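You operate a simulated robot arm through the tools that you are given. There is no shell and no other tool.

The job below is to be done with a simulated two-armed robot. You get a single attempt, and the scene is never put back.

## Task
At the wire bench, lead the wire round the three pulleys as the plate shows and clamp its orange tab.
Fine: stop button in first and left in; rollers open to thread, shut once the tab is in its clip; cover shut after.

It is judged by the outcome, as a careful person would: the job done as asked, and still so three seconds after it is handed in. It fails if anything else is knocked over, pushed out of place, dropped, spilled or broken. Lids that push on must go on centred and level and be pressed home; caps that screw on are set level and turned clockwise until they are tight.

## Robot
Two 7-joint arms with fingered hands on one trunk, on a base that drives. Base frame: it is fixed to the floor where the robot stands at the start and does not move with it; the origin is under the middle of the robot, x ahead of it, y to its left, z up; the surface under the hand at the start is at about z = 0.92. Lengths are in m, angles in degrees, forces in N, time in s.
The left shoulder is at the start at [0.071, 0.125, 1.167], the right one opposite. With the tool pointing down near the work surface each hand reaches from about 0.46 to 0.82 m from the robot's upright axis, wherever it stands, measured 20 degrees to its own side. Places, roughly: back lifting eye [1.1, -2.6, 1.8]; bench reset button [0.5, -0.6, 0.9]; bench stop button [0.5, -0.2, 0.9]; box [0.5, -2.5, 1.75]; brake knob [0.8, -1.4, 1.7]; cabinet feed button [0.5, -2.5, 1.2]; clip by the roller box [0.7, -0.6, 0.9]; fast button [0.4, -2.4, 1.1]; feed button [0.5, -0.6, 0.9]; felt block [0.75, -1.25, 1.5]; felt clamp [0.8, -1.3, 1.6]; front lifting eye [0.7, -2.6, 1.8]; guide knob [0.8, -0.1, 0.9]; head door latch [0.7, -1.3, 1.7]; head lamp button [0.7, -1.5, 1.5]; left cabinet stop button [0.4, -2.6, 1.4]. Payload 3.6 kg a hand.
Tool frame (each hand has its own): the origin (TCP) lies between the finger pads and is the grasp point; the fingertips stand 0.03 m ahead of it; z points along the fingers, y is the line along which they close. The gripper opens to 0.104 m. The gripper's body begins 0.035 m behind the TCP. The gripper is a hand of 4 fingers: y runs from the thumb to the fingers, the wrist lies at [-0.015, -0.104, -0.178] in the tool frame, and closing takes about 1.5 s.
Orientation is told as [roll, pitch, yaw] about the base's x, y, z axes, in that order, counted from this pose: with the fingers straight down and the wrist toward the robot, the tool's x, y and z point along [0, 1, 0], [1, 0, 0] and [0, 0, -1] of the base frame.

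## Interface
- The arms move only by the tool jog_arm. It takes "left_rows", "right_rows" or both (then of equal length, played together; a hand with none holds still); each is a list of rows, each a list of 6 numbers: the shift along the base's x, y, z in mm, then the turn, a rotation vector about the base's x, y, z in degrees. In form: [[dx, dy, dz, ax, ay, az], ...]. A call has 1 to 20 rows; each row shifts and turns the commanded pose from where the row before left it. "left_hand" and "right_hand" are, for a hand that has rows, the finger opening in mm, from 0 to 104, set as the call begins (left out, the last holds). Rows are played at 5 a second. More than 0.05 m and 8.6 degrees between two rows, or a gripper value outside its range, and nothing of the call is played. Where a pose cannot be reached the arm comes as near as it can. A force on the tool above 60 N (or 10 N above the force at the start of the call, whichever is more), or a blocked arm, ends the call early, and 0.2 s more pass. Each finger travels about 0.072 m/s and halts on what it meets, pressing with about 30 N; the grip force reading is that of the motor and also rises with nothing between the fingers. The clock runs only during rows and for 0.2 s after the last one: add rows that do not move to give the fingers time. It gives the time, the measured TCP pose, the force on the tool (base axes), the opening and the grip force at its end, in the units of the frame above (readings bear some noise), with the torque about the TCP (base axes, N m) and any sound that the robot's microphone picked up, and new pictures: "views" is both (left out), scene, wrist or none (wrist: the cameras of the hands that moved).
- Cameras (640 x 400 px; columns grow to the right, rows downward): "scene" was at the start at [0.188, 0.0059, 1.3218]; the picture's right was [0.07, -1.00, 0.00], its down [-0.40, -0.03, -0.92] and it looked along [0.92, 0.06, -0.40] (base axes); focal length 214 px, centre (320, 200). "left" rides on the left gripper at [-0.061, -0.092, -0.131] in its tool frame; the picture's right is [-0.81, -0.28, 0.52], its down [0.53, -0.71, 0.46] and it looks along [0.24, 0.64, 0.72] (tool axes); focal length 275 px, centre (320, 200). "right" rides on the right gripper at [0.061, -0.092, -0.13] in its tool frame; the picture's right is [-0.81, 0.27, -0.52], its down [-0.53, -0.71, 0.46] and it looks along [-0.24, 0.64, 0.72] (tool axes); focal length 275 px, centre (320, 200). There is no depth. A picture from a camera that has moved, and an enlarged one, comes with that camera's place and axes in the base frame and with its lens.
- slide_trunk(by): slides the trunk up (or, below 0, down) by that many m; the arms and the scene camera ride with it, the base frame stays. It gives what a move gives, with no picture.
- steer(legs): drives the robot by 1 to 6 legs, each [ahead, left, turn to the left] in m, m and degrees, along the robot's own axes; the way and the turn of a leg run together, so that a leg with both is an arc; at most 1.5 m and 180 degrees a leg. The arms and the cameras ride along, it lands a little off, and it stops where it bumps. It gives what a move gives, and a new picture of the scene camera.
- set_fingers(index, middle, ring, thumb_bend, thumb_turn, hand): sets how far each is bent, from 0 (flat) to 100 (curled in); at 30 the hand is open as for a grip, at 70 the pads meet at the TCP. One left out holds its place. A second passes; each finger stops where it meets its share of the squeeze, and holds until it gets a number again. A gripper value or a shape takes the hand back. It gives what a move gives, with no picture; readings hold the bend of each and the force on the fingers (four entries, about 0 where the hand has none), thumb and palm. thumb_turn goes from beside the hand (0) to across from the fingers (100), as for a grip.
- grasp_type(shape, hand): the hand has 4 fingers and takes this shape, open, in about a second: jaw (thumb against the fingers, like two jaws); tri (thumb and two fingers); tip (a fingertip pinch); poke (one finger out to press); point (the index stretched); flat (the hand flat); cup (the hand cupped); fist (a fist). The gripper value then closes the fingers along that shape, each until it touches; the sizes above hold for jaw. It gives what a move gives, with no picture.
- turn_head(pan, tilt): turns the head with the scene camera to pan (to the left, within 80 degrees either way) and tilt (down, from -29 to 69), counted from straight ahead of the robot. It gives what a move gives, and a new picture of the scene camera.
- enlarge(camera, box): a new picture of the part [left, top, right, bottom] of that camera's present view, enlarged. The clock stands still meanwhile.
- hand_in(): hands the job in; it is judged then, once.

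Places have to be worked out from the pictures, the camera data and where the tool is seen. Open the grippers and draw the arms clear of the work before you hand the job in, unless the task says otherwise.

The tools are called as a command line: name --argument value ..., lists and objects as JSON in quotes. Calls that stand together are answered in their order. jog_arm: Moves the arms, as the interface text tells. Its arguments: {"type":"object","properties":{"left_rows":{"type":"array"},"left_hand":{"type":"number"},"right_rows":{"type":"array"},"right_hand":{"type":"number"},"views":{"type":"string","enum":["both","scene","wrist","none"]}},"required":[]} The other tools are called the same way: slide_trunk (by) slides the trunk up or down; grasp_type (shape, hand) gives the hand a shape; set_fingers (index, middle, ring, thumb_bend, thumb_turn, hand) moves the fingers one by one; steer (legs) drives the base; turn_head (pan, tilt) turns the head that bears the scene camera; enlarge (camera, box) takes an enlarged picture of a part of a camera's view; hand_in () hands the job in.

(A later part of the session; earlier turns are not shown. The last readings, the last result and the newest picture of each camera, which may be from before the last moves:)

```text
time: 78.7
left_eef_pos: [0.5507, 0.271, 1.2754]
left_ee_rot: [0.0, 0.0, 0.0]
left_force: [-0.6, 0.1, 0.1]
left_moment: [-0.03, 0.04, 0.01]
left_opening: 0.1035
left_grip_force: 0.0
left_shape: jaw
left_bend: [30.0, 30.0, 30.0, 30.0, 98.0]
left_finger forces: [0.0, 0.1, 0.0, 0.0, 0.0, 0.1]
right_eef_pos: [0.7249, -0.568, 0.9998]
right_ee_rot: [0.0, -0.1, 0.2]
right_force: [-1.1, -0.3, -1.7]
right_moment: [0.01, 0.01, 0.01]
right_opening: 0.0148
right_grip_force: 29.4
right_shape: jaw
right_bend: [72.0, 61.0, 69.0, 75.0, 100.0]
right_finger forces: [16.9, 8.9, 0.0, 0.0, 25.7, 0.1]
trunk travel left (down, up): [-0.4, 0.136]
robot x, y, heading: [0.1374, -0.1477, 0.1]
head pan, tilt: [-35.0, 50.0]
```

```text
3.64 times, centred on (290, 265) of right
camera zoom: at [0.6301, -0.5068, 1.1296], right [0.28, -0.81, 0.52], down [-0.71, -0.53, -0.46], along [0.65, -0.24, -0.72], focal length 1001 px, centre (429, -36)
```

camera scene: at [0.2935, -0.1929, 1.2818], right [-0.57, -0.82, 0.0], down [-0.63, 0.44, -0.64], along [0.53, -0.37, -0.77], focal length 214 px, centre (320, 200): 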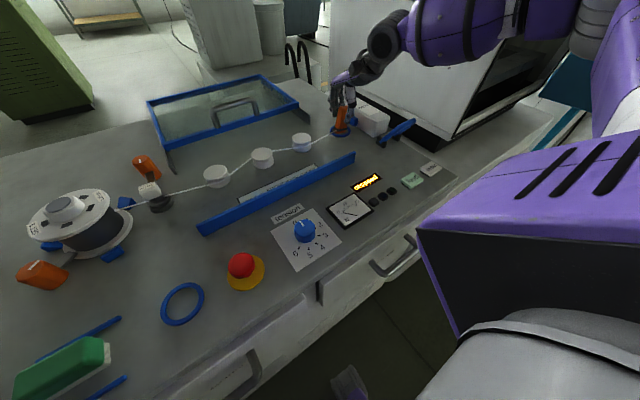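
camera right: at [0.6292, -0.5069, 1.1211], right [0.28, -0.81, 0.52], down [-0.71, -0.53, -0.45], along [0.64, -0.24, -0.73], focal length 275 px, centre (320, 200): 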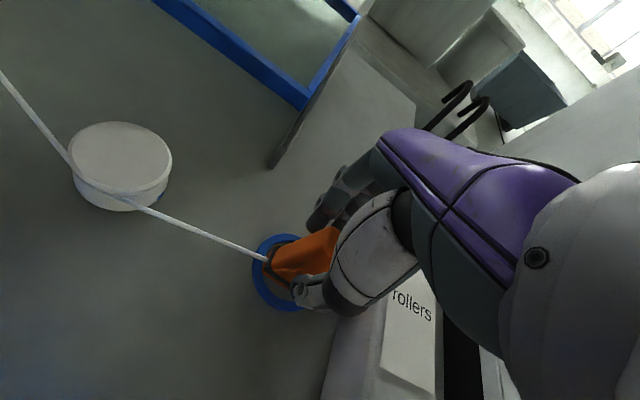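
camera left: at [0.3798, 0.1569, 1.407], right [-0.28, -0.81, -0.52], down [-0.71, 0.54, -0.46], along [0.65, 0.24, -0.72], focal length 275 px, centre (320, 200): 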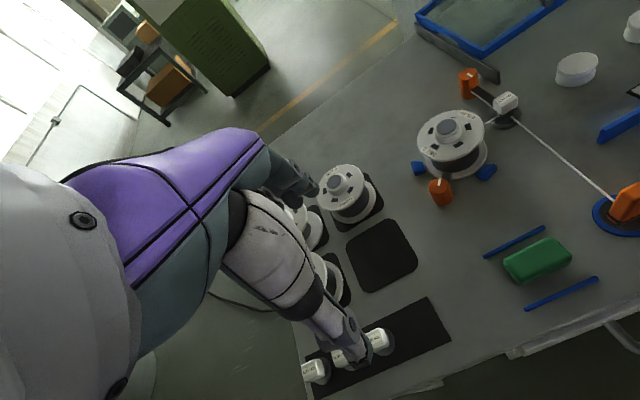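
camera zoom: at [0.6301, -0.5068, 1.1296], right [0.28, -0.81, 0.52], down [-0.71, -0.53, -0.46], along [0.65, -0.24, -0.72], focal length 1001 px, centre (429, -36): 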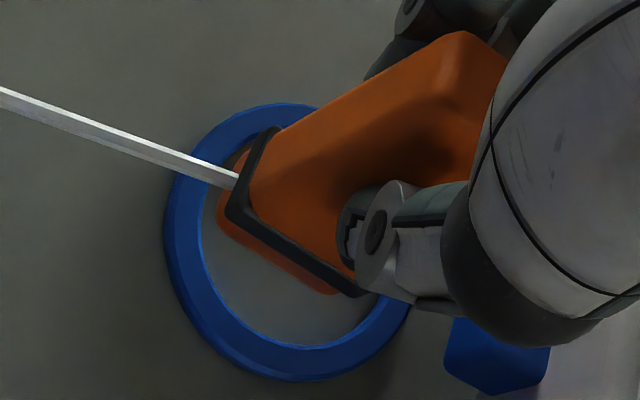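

Hanging free the tab is upright; the lean on release came from the hand, since at 32 mm opening the index and thumb barely move away (the index only opens beyond about 70 mm). I shift 2 mm to centre, lower gently to light contact, and then will open the hand wide in one go.

jog_arm --right_rows '[[-2, -2, 0, 0, 0, 0], [0, 0, -4, 0, 0, 0], [0, 0, -3, 0, 0, 0], [0, 0, -1, 0, 0, 0], [0, 0, 0, 0, 0, 0]]' --views "none"

```text
time: 79.9
left_eef_pos: [0.5493, 0.2703, 1.2767]
left_ee_rot: [0.0, 0.0, -0.1]
left_force: [0.1, 0.7, -1.0]
left_moment: [0.01, 0.0, 0.01]
left_opening: 0.1036
left_grip_force: 0.1
left_shape: jaw
left_bend: [30.0, 30.0, 30.0, 30.0, 98.0]
left_finger forces: [0.0, 0.0, 0.0, 0.0, 0.0, 0.0]
right_eef_pos: [0.7208, -0.5693, 0.9903]
right_ee_rot: [0.0, -0.1, 0.1]
right_force: [0.7, 0.0, -0.5]
right_moment: [-0.01, -0.02, 0.01]
right_opening: 0.0148
right_grip_force: 30.1
right_shape: jaw
right_bend: [72.0, 61.0, 69.0, 75.0, 100.0]
right_finger forces: [17.0, 8.9, 0.1, 0.0, 25.9, 0.0]
trunk travel left (down, up): [-0.4, 0.136]
robot x, y, heading: [0.133, -0.1472, 0.1]
head pan, tilt: [-35.0, 50.0]
```

No contact yet at 0.9903; I lower another 2 mm in half-millimetre-scale steps.

jog_arm --right_rows '[[0, 0, -0.8, 0, 0, 0], [0, 0, -0.7, 0, 0, 0], [0, 0, -0.5, 0, 0, 0], [0, 0, 0, 0, 0, 0]]' --views "none"

enlarge --camera "scene" --box '[320, 100, 368, 140]'

```text
time: 80.9
left_eef_pos: [0.5496, 0.2711, 1.2763]
left_ee_rot: [0.0, 0.0, -0.1]
left_force: [0.9, 1.0, -0.5]
left_moment: [-0.01, 0.02, -0.02]
left_opening: 0.1035
left_grip_force: 0.0
left_shape: jaw
left_bend: [30.0, 30.0, 30.0, 30.0, 98.0]
left_finger forces: [0.0, 0.0, 0.0, 0.0, 0.0, 0.1]
right_eef_pos: [0.721, -0.5695, 0.9902]
right_ee_rot: [0.1, -0.1, 0.1]
right_force: [-0.3, 0.1, 3.8]
right_moment: [0.02, 0.02, 0.03]
right_opening: 0.0149
right_grip_force: 30.3
right_shape: jaw
right_bend: [72.0, 61.0, 69.0, 75.0, 100.0]
right_finger forces: [17.3, 9.2, 0.0, 0.0, 26.9, 0.1]
trunk travel left (down, up): [-0.4, 0.136]
robot x, y, heading: [0.1348, -0.146, 0.0]
head pan, tilt: [-35.0, 50.0]
```

```text
10.00 times, centred on (344, 120) of scene
camera zoom: at [0.2932, -0.1926, 1.2819], right [-0.57, -0.82, 0.0], down [-0.63, 0.44, -0.64], along [0.53, -0.37, -0.77], focal length 2145 px, centre (80, 1000)
```

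zoom: 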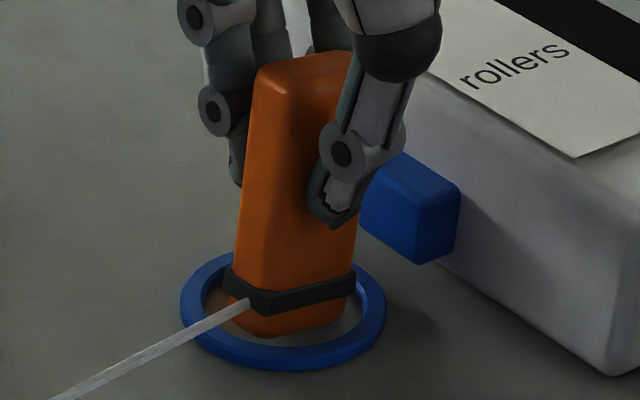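

Light contact of 3.8 N with no side force: the tab stands in the ring. I release by opening every finger individually so that index and thumb move straight away from it.

set_fingers --hand "right" --index 35 --middle 35 --ring 35 --thumb_bend 35

enlarge --camera "scene" --box '[320, 100, 368, 140]'

enlarge --camera "right" --box '[230, 210, 350, 320]'

```text
time: 81.9
left_eef_pos: [0.5507, 0.2699, 1.276]
left_ee_rot: [0.1, -0.1, -0.2]
left_force: [-0.1, 0.4, -0.5]
left_moment: [0.01, 0.0, -0.03]
left_opening: 0.1039
left_grip_force: 0.0
left_shape: jaw
left_bend: [30.0, 30.0, 30.0, 30.0, 98.0]
left_finger forces: [0.1, 0.0, 0.1, 0.1, 0.1, 0.0]
right_eef_pos: [0.72, -0.5701, 0.9898]
right_ee_rot: [0.0, -0.1, 0.1]
right_force: [0.2, 0.1, 0.7]
right_moment: [-0.04, -0.03, -0.02]
right_opening: 0.0899
right_grip_force: 0.0
right_shape: fingers
right_bend: [35.0, 35.0, 35.0, 35.0, 100.0]
right_finger forces: [0.1, 0.0, 0.1, 0.0, 0.0, 0.1]
trunk travel left (down, up): [-0.4, 0.136]
robot x, y, heading: [0.1394, -0.1485, -0.1]
head pan, tilt: [-35.0, 50.0]
```

```text
10.00 times, centred on (344, 120) of scene
camera zoom: at [0.2935, -0.1929, 1.2818], right [-0.57, -0.82, 0.0], down [-0.63, 0.44, -0.64], along [0.53, -0.37, -0.77], focal length 2145 px, centre (80, 1000)
```

zoom: 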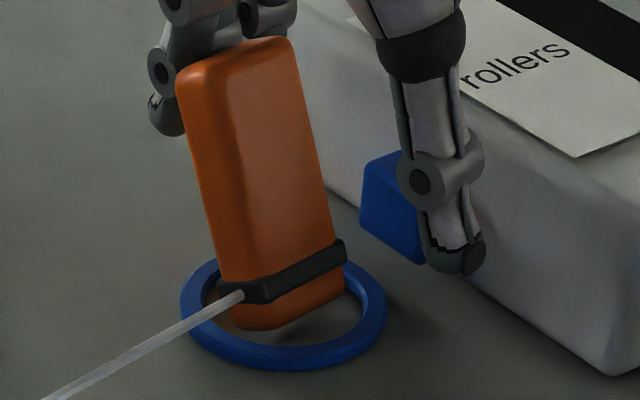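

```text
3.64 times, centred on (290, 265) of right
camera zoom: at [0.6275, -0.5087, 1.1202], right [0.28, -0.81, 0.52], down [-0.71, -0.53, -0.46], along [0.65, -0.24, -0.72], focal length 1001 px, centre (429, -36)
```

zoom: 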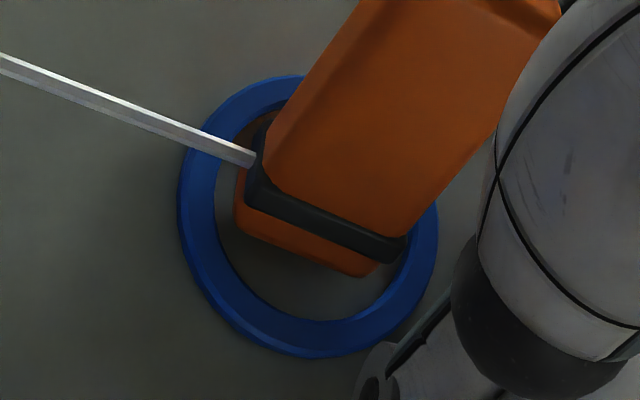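

The tab now leans toward +y and rests against the opened index finger, still inside the ring. I nudge the hand 8 mm toward -y so the index finger pushes the tab back toward upright.

jog_arm --right_rows '[[0, -3, 0, 0, 0, 0], [0, -3, 0, 0, 0, 0], [0, -2, 0, 0, 0, 0], [0, 0, 0, 0, 0, 0]]' --views "none"

enlarge --camera "scene" --box '[320, 100, 368, 140]'

enlarge --camera "right" --box '[210, 180, 370, 320]'

```text
time: 82.9
left_eef_pos: [0.5496, 0.2706, 1.2762]
left_ee_rot: [0.0, 0.0, -0.1]
left_force: [-0.2, 0.1, 0.7]
left_moment: [0.01, 0.01, -0.02]
left_opening: 0.1037
left_grip_force: 0.1
left_shape: jaw
left_bend: [30.0, 30.0, 30.0, 30.0, 98.0]
left_finger forces: [0.1, 0.0, 0.1, 0.0, 0.1, 0.1]
right_eef_pos: [0.7206, -0.5771, 0.99]
right_ee_rot: [0.0, -0.1, 0.0]
right_force: [0.3, 0.2, 0.4]
right_moment: [-0.01, 0.03, 0.01]
right_opening: 0.0898
right_grip_force: 0.1
right_shape: fingers
right_bend: [35.0, 35.0, 35.0, 35.0, 100.0]
right_finger forces: [0.1, 0.0, 0.0, 0.0, 0.1, 0.0]
trunk travel left (down, up): [-0.4, 0.136]
robot x, y, heading: [0.1343, -0.1499, 0.1]
head pan, tilt: [-35.0, 50.0]
```

```text
10.00 times, centred on (344, 120) of scene
camera zoom: at [0.2936, -0.1929, 1.2818], right [-0.57, -0.82, 0.0], down [-0.63, 0.44, -0.64], along [0.53, -0.37, -0.77], focal length 2145 px, centre (80, 1000)
```

zoom: 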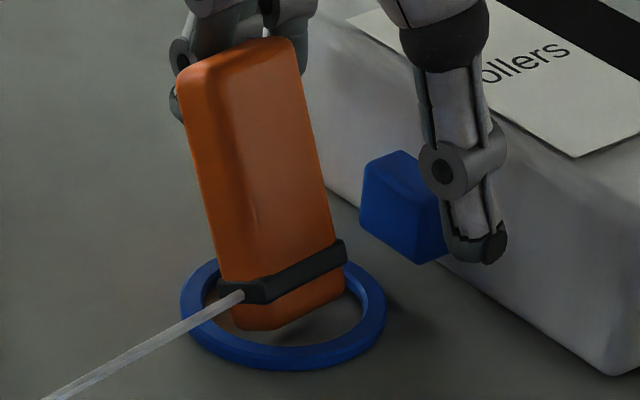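

```text
2.86 times, centred on (290, 250) of right
camera zoom: at [0.6281, -0.5171, 1.1202], right [0.28, -0.81, 0.52], down [-0.71, -0.53, -0.46], along [0.65, -0.24, -0.72], focal length 786 px, centre (406, 57)
```

zoom: 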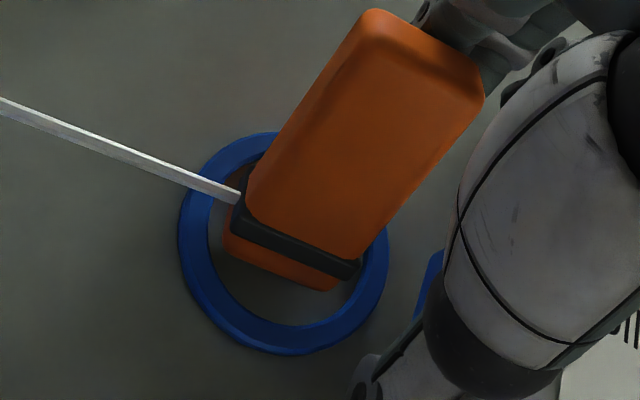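

The hand moved but the tab stayed exactly where it was, so it is held by the clip itself rather than by my fingers. I raise the hand clear and look at it again.

jog_arm --right_rows '[[0, 0, 10, 0, 0, 0], [0, 0, 20, 0, 0, 0], [0, 0, 30, 0, 0, 0], [0, 0, 30, 0, 0, 0], [0, 0, 0, 0, 0, 0]]'

enlarge --camera "scene" --box '[300, 90, 396, 150]'

enlarge --camera "right" --box '[150, 180, 350, 320]'

```text
time: 84.1
left_eef_pos: [0.5496, 0.2694, 1.2766]
left_ee_rot: [0.0, 0.0, -0.1]
left_force: [0.9, 0.3, -0.1]
left_moment: [-0.04, -0.01, 0.0]
left_opening: 0.1036
left_grip_force: 0.0
left_shape: jaw
left_bend: [30.0, 30.0, 30.0, 30.0, 98.0]
left_finger forces: [0.0, 0.1, 0.0, 0.0, 0.0, 0.0]
right_eef_pos: [0.7206, -0.5781, 1.0789]
right_ee_rot: [-0.1, -0.1, 0.2]
right_force: [-0.1, 0.2, -0.8]
right_moment: [0.0, -0.03, 0.03]
right_opening: 0.0901
right_grip_force: 0.1
right_shape: fingers
right_bend: [35.0, 35.0, 35.0, 35.0, 100.0]
right_finger forces: [0.0, 0.0, 0.0, 0.0, 0.0, 0.0]
trunk travel left (down, up): [-0.4, 0.136]
robot x, y, heading: [0.1344, -0.1521, -0.1]
head pan, tilt: [-35.0, 50.0]
camera scene: at [0.2937, -0.1931, 1.2818], right [-0.57, -0.82, 0.0], down [-0.63, 0.44, -0.64], along [0.53, -0.37, -0.77], focal length 214 px, centre (320, 200)
camera right: at [0.6279, -0.5167, 1.21], right [0.28, -0.81, 0.52], down [-0.71, -0.53, -0.46], along [0.65, -0.24, -0.72], focal length 275 px, centre (320, 200)
```

scene: 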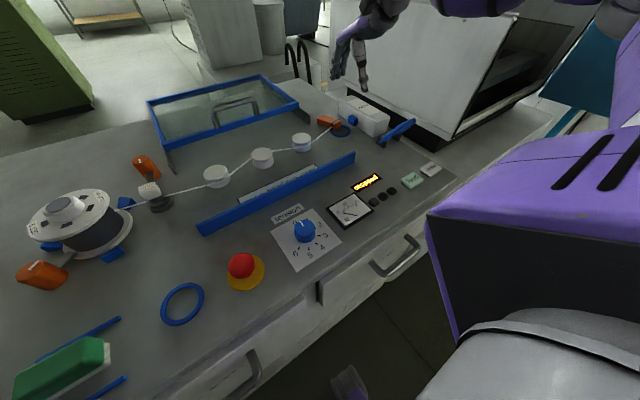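
right: 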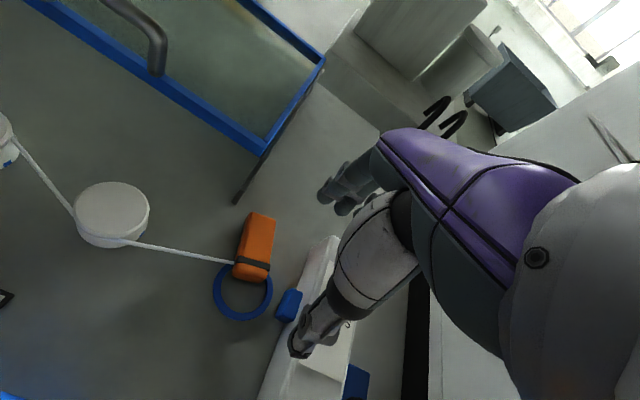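

```text
6.67 times, centred on (348, 120) of scene
camera zoom: at [0.2937, -0.1931, 1.2818], right [-0.57, -0.82, 0.0], down [-0.63, 0.44, -0.64], along [0.53, -0.37, -0.77], focal length 1430 px, centre (133, 733)
```

zoom: 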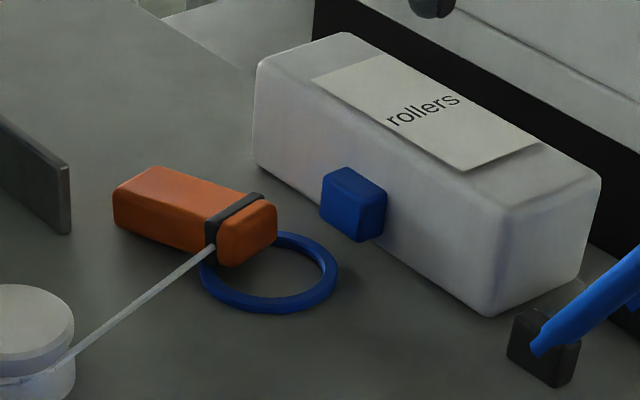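

```text
2.86 times, centred on (250, 250) of right
camera zoom: at [0.6279, -0.5167, 1.21], right [0.28, -0.81, 0.52], down [-0.71, -0.53, -0.46], along [0.65, -0.24, -0.72], focal length 786 px, centre (520, 57)
```

zoom: 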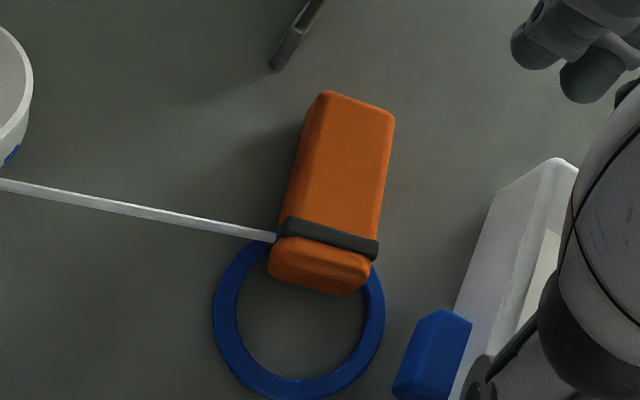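

The tab toppled backward over its thin side once my fingers left: it now lies across the ring's back rim, base at about (0.735, -0.569), long axis about 18° from +x, wire still routed correctly. I'll re-grasp it across its width with the hand yawed about -72°, so I set the fingers to a medium opening and rotate the hand above it.

set_fingers --hand "right" --index 40 --middle 40 --ring 40 --thumb_bend 45

jog_arm --right_rows '[[7, 3, 3, 0, 0, -8], [7, 3, 0, 0, 0, -8], [7, 3, 0, 0, 0, -8], [7, 3, 0, 0, 0, -8], [7, 3, 0, 0, 0, -8], [7, 3, 0, 0, 0, -8], [7, 3, 0, 0, 0, -8], [8, 2, 0, 0, 0, -8], [8, 2, 0, 0, 0, -8], [0, 0, 0, 0, 0, 0]]'

```text
time: 85.1
left_eef_pos: [0.5506, 0.2699, 1.2772]
left_ee_rot: [-0.1, 0.1, -0.1]
left_force: [0.6, 0.1, 0.6]
left_moment: [0.02, 0.0, 0.03]
left_opening: 0.1038
left_grip_force: 0.1
left_shape: jaw
left_bend: [30.0, 30.0, 30.0, 30.0, 98.0]
left_finger forces: [0.1, 0.1, 0.0, 0.0, 0.0, 0.1]
right_eef_pos: [0.7214, -0.5781, 1.0787]
right_ee_rot: [0.0, -0.1, 0.1]
right_force: [0.7, 0.5, -0.1]
right_moment: [-0.01, 0.0, 0.02]
right_opening: 0.0715
right_grip_force: 0.0
right_shape: fingers
right_bend: [40.0, 40.0, 40.0, 45.0, 100.0]
right_finger forces: [0.0, 0.1, 0.1, 0.0, 0.1, 0.0]
trunk travel left (down, up): [-0.4, 0.136]
robot x, y, heading: [0.1365, -0.1464, -0.2]
head pan, tilt: [-35.0, 50.0]
```

```text
time: 87.3
left_eef_pos: [0.5503, 0.2689, 1.2755]
left_ee_rot: [-0.1, 0.0, -0.1]
left_force: [0.4, -0.6, -0.2]
left_moment: [-0.04, 0.03, 0.04]
left_opening: 0.1035
left_grip_force: 0.2
left_shape: jaw
left_bend: [30.0, 30.0, 30.0, 30.0, 98.0]
left_finger forces: [0.0, 0.0, 0.0, 0.1, 0.0, 0.0]
right_eef_pos: [0.786, -0.5521, 1.0818]
right_ee_rot: [-0.1, -0.2, -72.1]
right_force: [0.2, -0.1, 0.1]
right_moment: [0.04, 0.03, -0.02]
right_opening: 0.0716
right_grip_force: 0.1
right_shape: fingers
right_bend: [40.0, 40.0, 40.0, 45.0, 100.0]
right_finger forces: [0.0, 0.1, 0.0, 0.1, 0.0, 0.0]
trunk travel left (down, up): [-0.4, 0.136]
robot x, y, heading: [0.1331, -0.1483, -0.3]
head pan, tilt: [-35.0, 50.0]
camera scene: at [0.2931, -0.1929, 1.2819], right [-0.57, -0.82, 0.0], down [-0.63, 0.44, -0.64], along [0.53, -0.37, -0.77], focal length 214 px, centre (320, 200)
camera right: at [0.8142, -0.4457, 1.2134], right [-0.69, -0.51, 0.52], down [-0.73, 0.51, -0.46], along [-0.03, -0.69, -0.72], focal length 275 px, centre (320, 200)
```

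scene: 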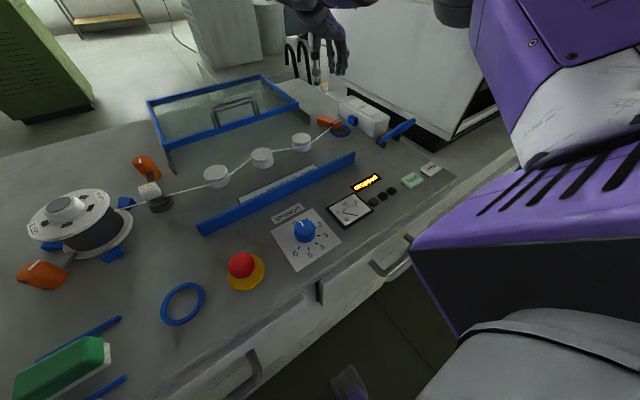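
right: 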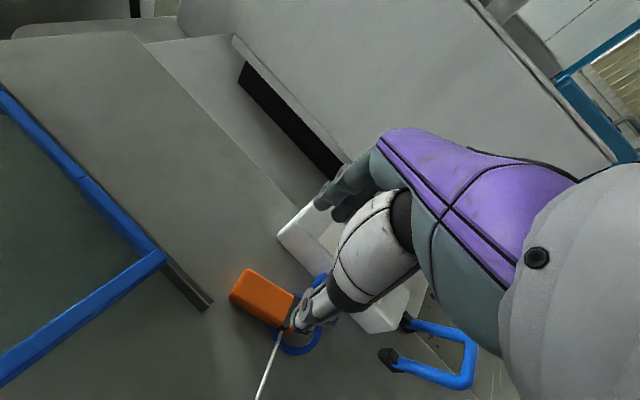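

The yaw worked and the wrist camera now sees the lying tab under the hand. I enlarge to refine its pose before descending.

enlarge --camera "right" --box '[200, 230, 360, 370]'

enlarge --camera "scene" --box '[300, 90, 396, 150]'

```text
2.86 times, centred on (280, 300) of right
camera zoom: at [0.8142, -0.4457, 1.2134], right [-0.69, -0.51, 0.52], down [-0.73, 0.51, -0.46], along [-0.03, -0.69, -0.72], focal length 786 px, centre (434, -86)
```

zoom: 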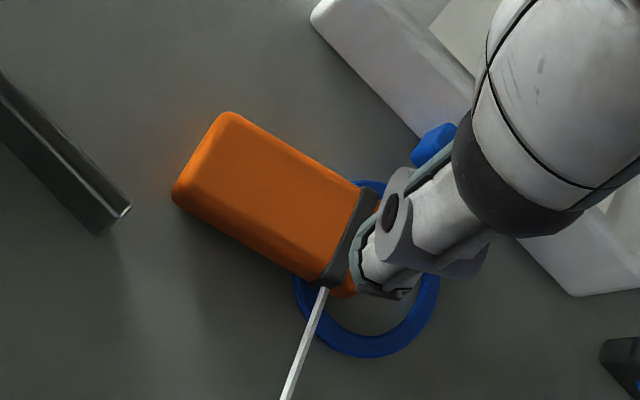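

```text
6.67 times, centred on (348, 120) of scene
camera zoom: at [0.2931, -0.1929, 1.2819], right [-0.57, -0.82, 0.0], down [-0.63, 0.44, -0.64], along [0.53, -0.37, -0.77], focal length 1430 px, centre (133, 733)
```

zoom: 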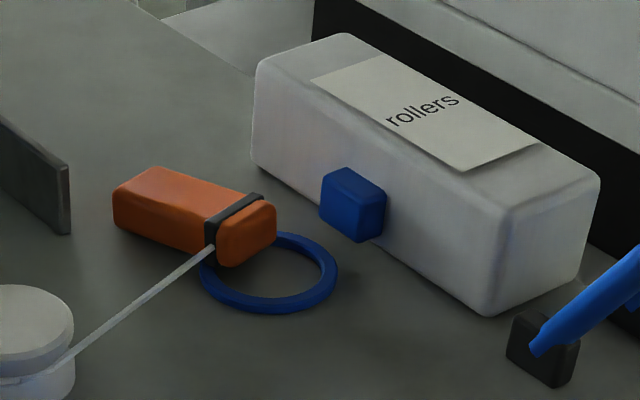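

The refined pose puts the grasp point at about (0.787, -0.554). I descend around the tab to TCP z ≈ 0.957, with fingertips just above the bench.

jog_arm --right_rows '[[1, -1, -30, 0, 0, -2], [0, -1, -30, 0, 0, -1.5], [0, 0, -30, 0, 0, 0], [0, 0, -20, 0, 0, 0], [0, 0, -9, 0, 0, 0], [0, 0, -4, 0, 0, 0], [0, 0, 0, 0, 0, 0]]'

enlarge --camera "right" --box '[200, 180, 400, 355]'

enlarge --camera "scene" --box '[280, 80, 376, 140]'

```text
time: 88.9
left_eef_pos: [0.5493, 0.27, 1.2763]
left_ee_rot: [0.0, 0.1, -0.2]
left_force: [0.2, 0.6, -0.3]
left_moment: [0.04, -0.02, 0.0]
left_opening: 0.1038
left_grip_force: 0.1
left_shape: jaw
left_bend: [30.0, 30.0, 30.0, 30.0, 98.0]
left_finger forces: [0.0, 0.1, 0.1, 0.1, 0.0, 0.0]
right_eef_pos: [0.7887, -0.5558, 0.9583]
right_ee_rot: [0.0, 0.0, -75.4]
right_force: [0.3, 0.0, -0.4]
right_moment: [0.01, 0.0, -0.02]
right_opening: 0.0715
right_grip_force: 0.0
right_shape: fingers
right_bend: [40.0, 40.0, 40.0, 45.0, 100.0]
right_finger forces: [0.1, 0.0, 0.1, 0.1, 0.0, 0.1]
trunk travel left (down, up): [-0.4, 0.136]
robot x, y, heading: [0.1318, -0.1511, -0.1]
head pan, tilt: [-35.0, 50.0]
camera scene: at [0.2935, -0.1929, 1.2818], right [-0.57, -0.82, 0.0], down [-0.63, 0.44, -0.64], along [0.53, -0.37, -0.77], focal length 214 px, centre (320, 200)
camera right: at [0.8224, -0.4514, 1.0903], right [-0.71, -0.47, 0.52], down [-0.7, 0.55, -0.46], along [-0.07, -0.69, -0.72], focal length 275 px, centre (320, 200)
```

scene: 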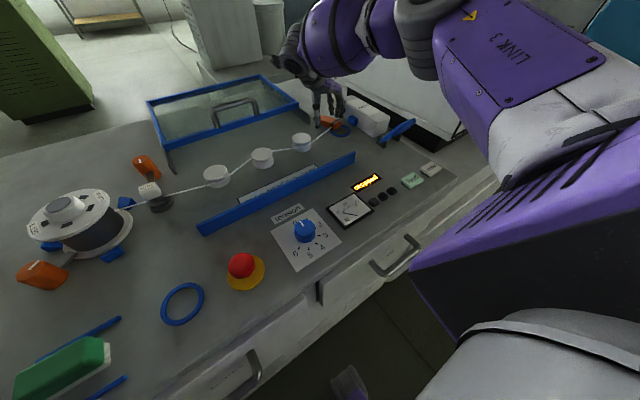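
right: 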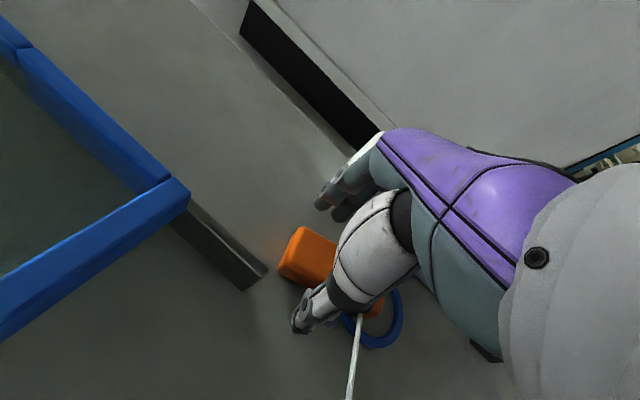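

```text
2.29 times, centred on (300, 268) of right
camera zoom: at [0.8224, -0.4514, 1.0903], right [-0.71, -0.47, 0.52], down [-0.7, 0.55, -0.46], along [-0.07, -0.69, -0.72], focal length 629 px, centre (366, 46)
```

zoom: 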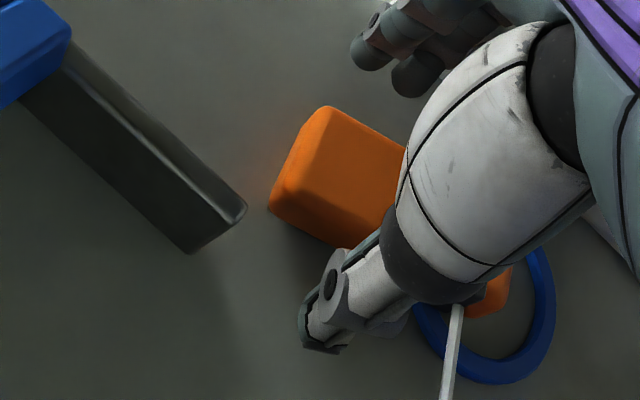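

```text
6.67 times, centred on (328, 110) of scene
camera zoom: at [0.2935, -0.1929, 1.2818], right [-0.57, -0.82, 0.0], down [-0.63, 0.44, -0.64], along [0.53, -0.37, -0.77], focal length 1430 px, centre (267, 800)
```

zoom: 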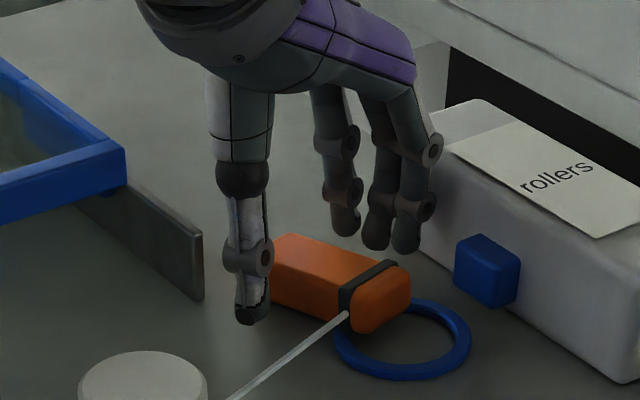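

The thumb is on the left side and the three fingers on the right side of the lying tab. I close the fingers on it.

set_fingers --hand "right" --index 78 --middle 78 --ring 78 --thumb_bend 78

enlarge --camera "right" --box '[200, 180, 400, 355]'

enlarge --camera "scene" --box '[280, 80, 376, 140]'

```text
time: 89.9
left_eef_pos: [0.5502, 0.2711, 1.2769]
left_ee_rot: [0.0, 0.1, -0.2]
left_force: [0.7, -0.2, 0.0]
left_moment: [0.0, 0.01, -0.02]
left_opening: 0.1036
left_grip_force: 0.0
left_shape: jaw
left_bend: [30.0, 30.0, 30.0, 30.0, 98.0]
left_finger forces: [0.0, 0.0, 0.0, 0.1, 0.0, 0.0]
right_eef_pos: [0.7876, -0.5557, 0.9597]
right_ee_rot: [0.0, -0.1, -75.3]
right_force: [0.1, -0.4, -1.1]
right_moment: [0.01, -0.04, 0.01]
right_opening: 0.0328
right_grip_force: 26.7
right_shape: fingers
right_bend: [73.0, 74.0, 76.0, 54.0, 100.0]
right_finger forces: [9.3, 9.7, 6.9, 0.0, 27.2, 0.0]
trunk travel left (down, up): [-0.4, 0.136]
robot x, y, heading: [0.1355, -0.1519, 0.1]
head pan, tilt: [-35.0, 50.0]
```

```text
2.29 times, centred on (300, 268) of right
camera zoom: at [0.8224, -0.4514, 1.0903], right [-0.71, -0.47, 0.52], down [-0.7, 0.55, -0.46], along [-0.07, -0.69, -0.72], focal length 629 px, centre (366, 46)
```

zoom: 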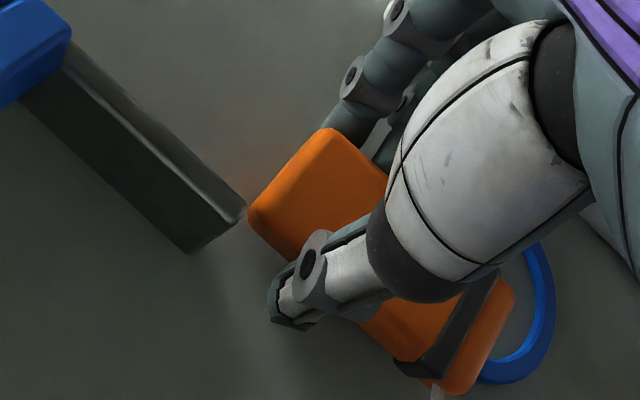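

```text
6.67 times, centred on (328, 110) of scene
camera zoom: at [0.2936, -0.193, 1.2818], right [-0.57, -0.82, 0.0], down [-0.63, 0.44, -0.64], along [0.53, -0.37, -0.77], focal length 1430 px, centre (267, 800)
```

zoom: 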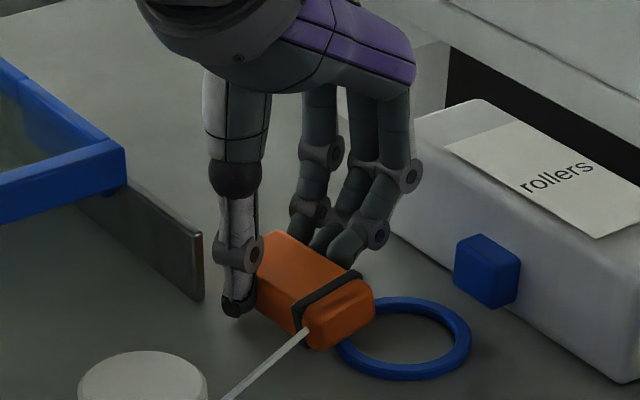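

The tab is firmly gripped across its width. I lift it 8 mm and begin rotating the hand about the grip axis so the tab's top swings up, keeping the wire low, first to about 32°.

jog_arm --right_rows '[[0, 0, 8, 0, 0, 0], [-3.8, -1, 4.7, 2.03, -7.74, 0], [-3.7, -1, 4.2, 2.03, -7.74, 0], [-3.6, -0.9, 4.7, 2.03, -7.74, 0], [-3.3, -0.9, 2.1, 2.03, -7.74, 0], [0, 0, 0, 0, 0, 0]]'

enlarge --camera "scene" --box '[280, 80, 376, 140]'

```text
time: 91.3
left_eef_pos: [0.5506, 0.2698, 1.2776]
left_ee_rot: [-0.1, 0.0, -0.2]
left_force: [0.0, 0.7, -0.1]
left_moment: [0.01, 0.04, 0.01]
left_opening: 0.1037
left_grip_force: 0.1
left_shape: jaw
left_bend: [30.0, 30.0, 30.0, 30.0, 98.0]
left_finger forces: [0.0, 0.0, 0.0, 0.0, 0.0, 0.0]
right_eef_pos: [0.774, -0.558, 0.9836]
right_ee_rot: [32.2, 0.1, -75.4]
right_force: [0.4, -0.2, -0.2]
right_moment: [-0.02, 0.01, 0.0]
right_opening: 0.0326
right_grip_force: 26.8
right_shape: fingers
right_bend: [73.0, 75.0, 76.0, 54.0, 100.0]
right_finger forces: [8.9, 10.2, 7.0, 0.0, 27.0, 0.1]
trunk travel left (down, up): [-0.4, 0.136]
robot x, y, heading: [0.1335, -0.1492, -0.0]
head pan, tilt: [-35.0, 50.0]
camera scene: at [0.2939, -0.1927, 1.2818], right [-0.57, -0.82, 0.0], down [-0.63, 0.44, -0.64], along [0.53, -0.37, -0.77], focal length 214 px, centre (320, 200)
camera right: at [0.7323, -0.4737, 1.1264], right [-0.86, -0.51, 0.01], down [-0.38, 0.64, -0.67], along [0.34, -0.58, -0.74], focal length 275 px, centre (320, 200)
```

scene: 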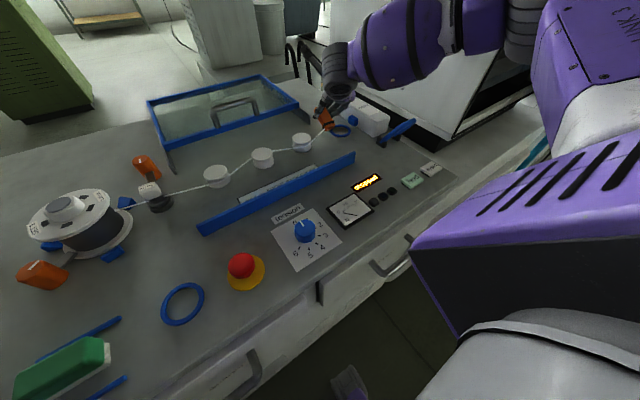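
right: 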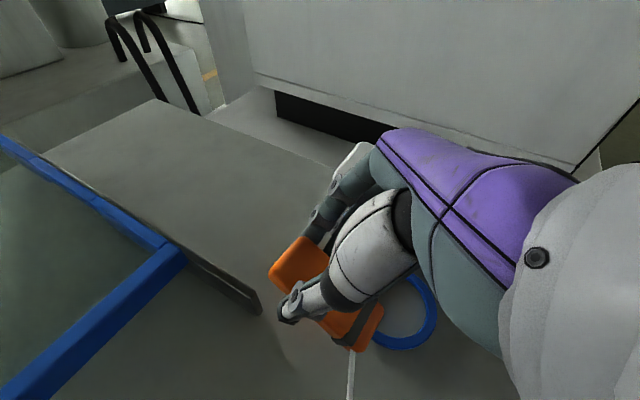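

```text
6.67 times, centred on (328, 110) of scene
camera zoom: at [0.2939, -0.1927, 1.2818], right [-0.57, -0.82, 0.0], down [-0.63, 0.44, -0.64], along [0.53, -0.37, -0.77], focal length 1430 px, centre (267, 800)
```

zoom: 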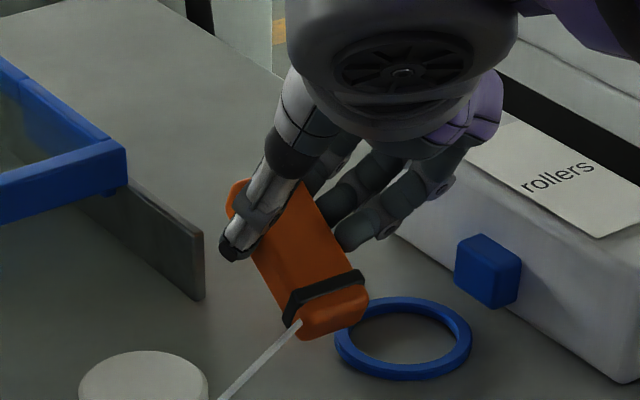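

The tab is swinging up nicely. I continue the rotation to about 64°.

jog_arm --right_rows '[[-3.1, -0.8, 1.7, 2.03, -7.74, 0], [-2.7, -0.7, 1.0, 2.03, -7.74, 0], [-2.3, -0.6, 1.0, 2.03, -7.74, 0], [-1.9, -0.5, 0, 2.03, -7.74, 0], [0, 0, 0, 0, 0, 0]]'

enlarge --camera "scene" --box '[280, 80, 376, 140]'

```text
time: 92.5
left_eef_pos: [0.5502, 0.2701, 1.2771]
left_ee_rot: [0.0, 0.0, 0.0]
left_force: [0.0, -0.5, -0.1]
left_moment: [0.01, 0.02, 0.0]
left_opening: 0.1037
left_grip_force: 0.1
left_shape: jaw
left_bend: [30.0, 30.0, 30.0, 30.0, 98.0]
left_finger forces: [0.0, 0.0, 0.1, 0.1, 0.0, 0.1]
right_eef_pos: [0.7625, -0.5611, 0.9867]
right_ee_rot: [63.9, 0.1, -75.4]
right_force: [0.1, -0.2, -0.5]
right_moment: [0.0, -0.02, -0.01]
right_opening: 0.0325
right_grip_force: 26.3
right_shape: fingers
right_bend: [73.0, 76.0, 77.0, 54.0, 100.0]
right_finger forces: [8.6, 9.8, 7.3, 0.0, 26.1, 0.0]
trunk travel left (down, up): [-0.4, 0.136]
robot x, y, heading: [0.1339, -0.1506, -0.2]
head pan, tilt: [-35.0, 50.0]
camera scene: at [0.2937, -0.1926, 1.2818], right [-0.57, -0.82, 0.0], down [-0.63, 0.44, -0.64], along [0.53, -0.37, -0.77], focal length 214 px, centre (320, 200)
camera right: at [0.6509, -0.4957, 1.1005], right [-0.73, -0.47, -0.5], down [-0.01, 0.73, -0.68], along [0.69, -0.49, -0.54], focal length 275 px, centre (320, 200)
```

scene: 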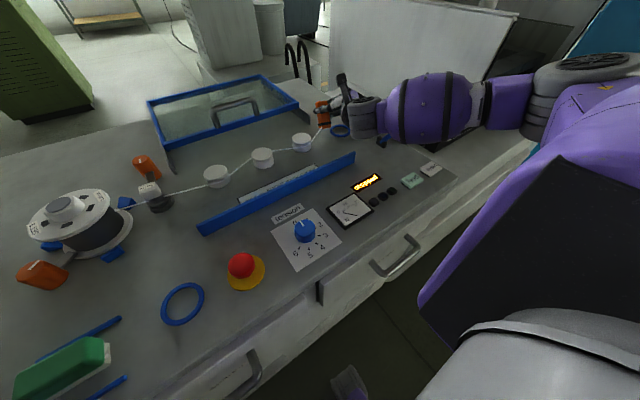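
right: 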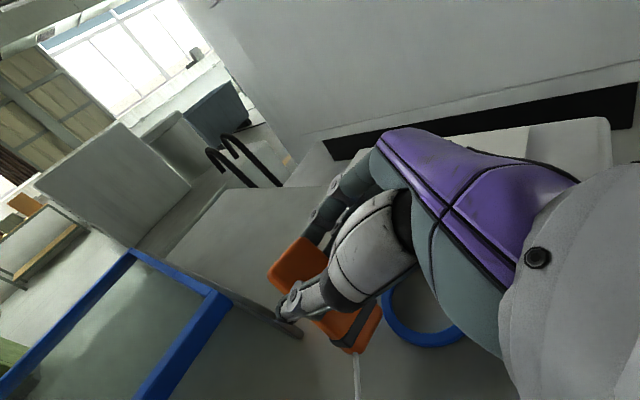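

```text
6.67 times, centred on (328, 110) of scene
camera zoom: at [0.2937, -0.1926, 1.2818], right [-0.57, -0.82, 0.0], down [-0.63, 0.44, -0.64], along [0.53, -0.37, -0.77], focal length 1430 px, centre (267, 800)
```

zoom: 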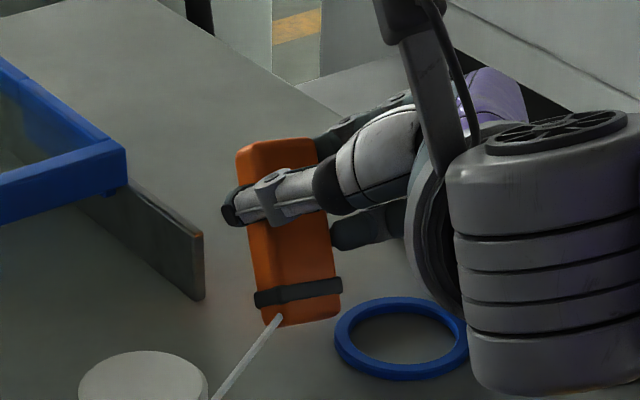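

The hand's wrist is getting low, so I check the tab's actual lean closely before rotating further.

enlarge --camera "scene" --box '[304, 92, 352, 132]'

enlarge --camera "right" --box '[230, 210, 430, 370]'

```text
10.00 times, centred on (328, 112) of scene
camera zoom: at [0.2937, -0.1926, 1.2818], right [-0.57, -0.82, 0.0], down [-0.63, 0.44, -0.64], along [0.53, -0.37, -0.77], focal length 2145 px, centre (240, 1080)
```

zoom: 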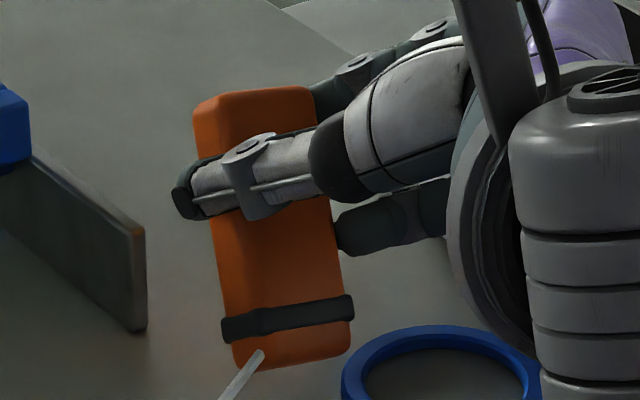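

```text
2.50 times, centred on (330, 290) of right
camera zoom: at [0.6509, -0.4957, 1.1005], right [-0.73, -0.47, -0.5], down [-0.01, 0.73, -0.68], along [0.69, -0.49, -0.54], focal length 688 px, centre (295, -25)
```

zoom: 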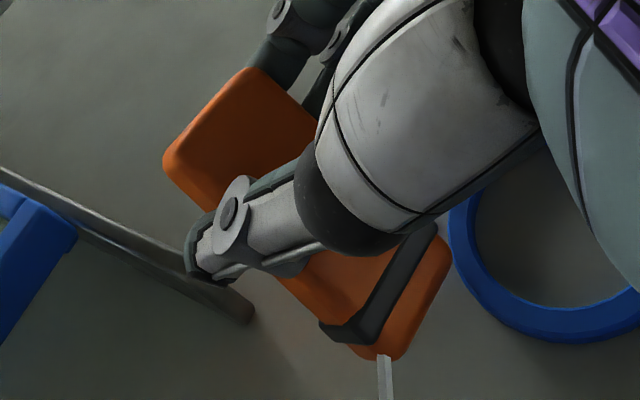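

The tab actually leans only about 13° now, so 10° more hand rotation will make it nearly upright. I lift 6 mm and rotate 10° about the grip, then check.

jog_arm --right_rows '[[0, 0, 4, 0, 0, 0], [-0.9, -0.3, -0.5, 1.27, -4.84, 0], [-0.9, -0.2, -0.6, 1.27, -4.84, 0], [0, 0, 0, 0, 0, 0]]' --views "none"

enlarge --camera "scene" --box '[304, 92, 352, 132]'

enlarge --camera "right" --box '[200, 150, 460, 370]'

```text
time: 93.5
left_eef_pos: [0.5507, 0.2698, 1.2763]
left_ee_rot: [-0.1, 0.0, 0.0]
left_force: [0.2, 0.1, -0.7]
left_moment: [0.01, 0.01, 0.01]
left_opening: 0.1036
left_grip_force: 0.1
left_shape: jaw
left_bend: [30.0, 30.0, 30.0, 30.0, 98.0]
left_finger forces: [0.1, 0.1, 0.0, 0.0, 0.1, 0.0]
right_eef_pos: [0.7688, -0.5712, 1.0611]
right_ee_rot: [72.9, 0.1, -75.2]
right_force: [-0.3, 0.3, 0.0]
right_moment: [-0.01, 0.0, -0.03]
right_opening: 0.0324
right_grip_force: 25.6
right_shape: fingers
right_bend: [73.0, 76.0, 77.0, 54.0, 100.0]
right_finger forces: [8.6, 9.7, 7.3, 0.0, 26.3, 0.1]
right hand out of reach, approached as far as the arm can: row 2, 3
trunk travel left (down, up): [-0.4, 0.136]
robot x, y, heading: [0.1362, -0.1449, -0.2]
head pan, tilt: [-35.0, 50.0]
```

```text
10.00 times, centred on (328, 112) of scene
camera zoom: at [0.2938, -0.193, 1.2818], right [-0.57, -0.82, 0.0], down [-0.63, 0.44, -0.64], along [0.53, -0.37, -0.77], focal length 2145 px, centre (240, 1080)
```

zoom: 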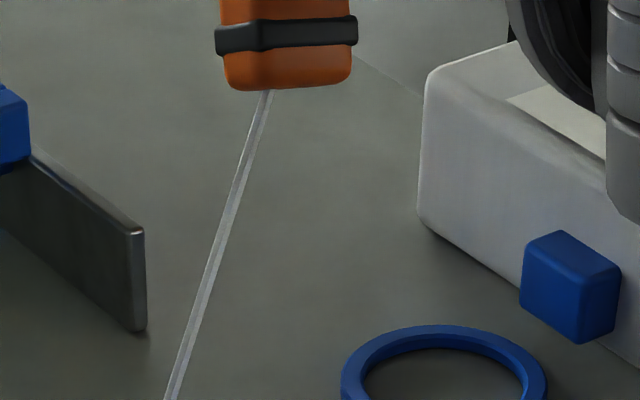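

```text
1.82 times, centred on (330, 260) of right
camera zoom: at [0.6411, -0.5102, 1.1593], right [-0.64, -0.45, -0.62], down [0.09, 0.76, -0.64], along [0.76, -0.46, -0.45], focal length 500 px, centre (302, 91)
```

zoom: 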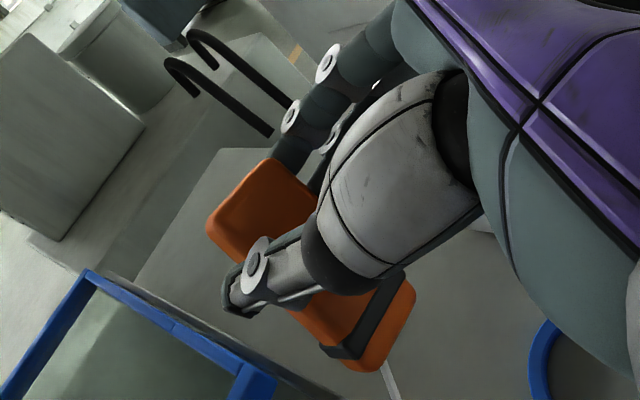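

The arm could not reach that orientation there and rose about 75 mm. I look at the whole scene to check the wire's routing at pulley 3 right away.

enlarge --camera "scene" --box '[180, 80, 372, 200]'

enlarge --camera "scene" --box '[280, 110, 344, 150]'

```text
3.33 times, centred on (276, 140) of scene
camera zoom: at [0.2938, -0.193, 1.2818], right [-0.57, -0.82, 0.0], down [-0.63, 0.44, -0.64], along [0.53, -0.37, -0.77], focal length 715 px, centre (467, 400)
```

zoom: 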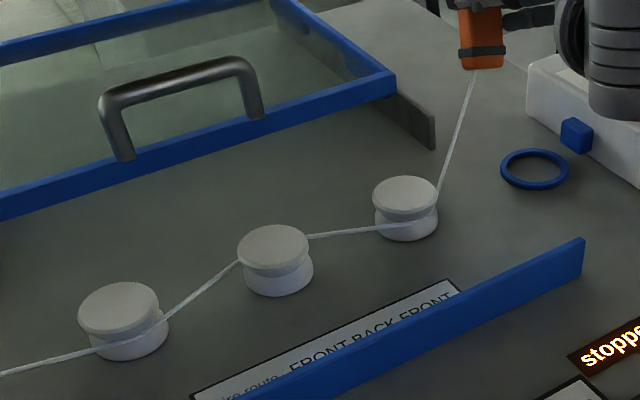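

```text
10.00 times, centred on (312, 130) of scene
camera zoom: at [0.2938, -0.193, 1.2818], right [-0.57, -0.82, 0.0], down [-0.63, 0.44, -0.64], along [0.53, -0.37, -0.77], focal length 2145 px, centre (400, 900)
```

zoom: 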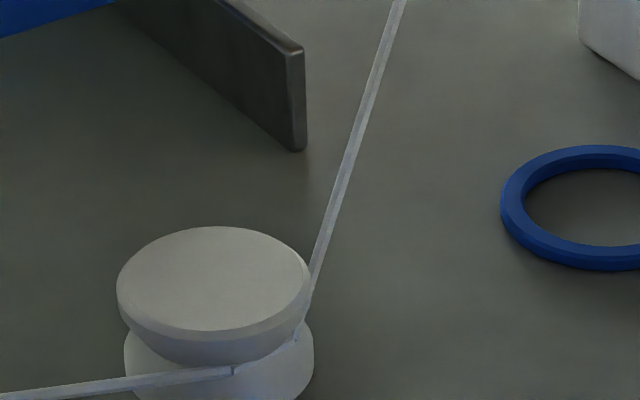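

The wire is still in pulley 3's groove, good. I look at the whole arm to judge whether lowering the trunk by about 7 cm is safe, since that would lower the tab without changing the arm's posture.

turn_head --pan -45 --tilt 40

```text
time: 94.2
left_eef_pos: [0.55, 0.2689, 1.277]
left_ee_rot: [-0.1, 0.0, 0.0]
left_force: [0.6, 0.0, -0.7]
left_moment: [0.02, -0.01, 0.04]
left_opening: 0.1036
left_grip_force: 0.0
left_shape: jaw
left_bend: [30.0, 30.0, 30.0, 30.0, 98.0]
left_finger forces: [0.0, 0.0, 0.0, 0.0, 0.0, 0.1]
right_eef_pos: [0.7687, -0.571, 1.0613]
right_ee_rot: [72.8, 0.1, -75.2]
right_force: [0.1, -0.1, -0.9]
right_moment: [-0.06, 0.02, -0.01]
right_opening: 0.0322
right_grip_force: 25.7
right_shape: fingers
right_bend: [73.0, 76.0, 77.0, 54.0, 100.0]
right_finger forces: [8.6, 9.8, 7.2, 0.0, 26.2, 0.0]
trunk travel left (down, up): [-0.4, 0.136]
robot x, y, heading: [0.1331, -0.1447, -0.2]
head pan, tilt: [-45.0, 40.0]
camera scene: at [0.2907, -0.2088, 1.2959], right [-0.71, -0.71, 0.0], down [-0.45, 0.46, -0.77], along [0.54, -0.54, -0.64], focal length 214 px, centre (320, 200)
```

scene: 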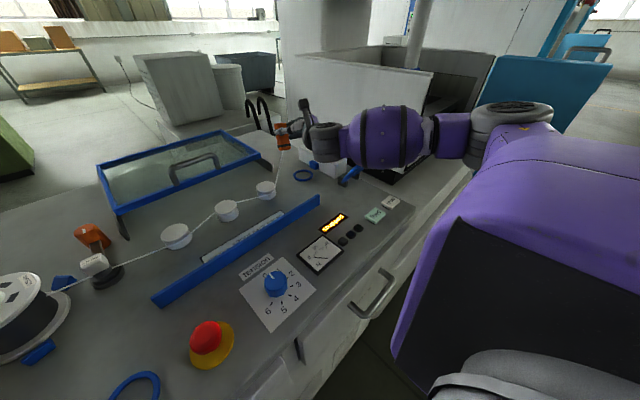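

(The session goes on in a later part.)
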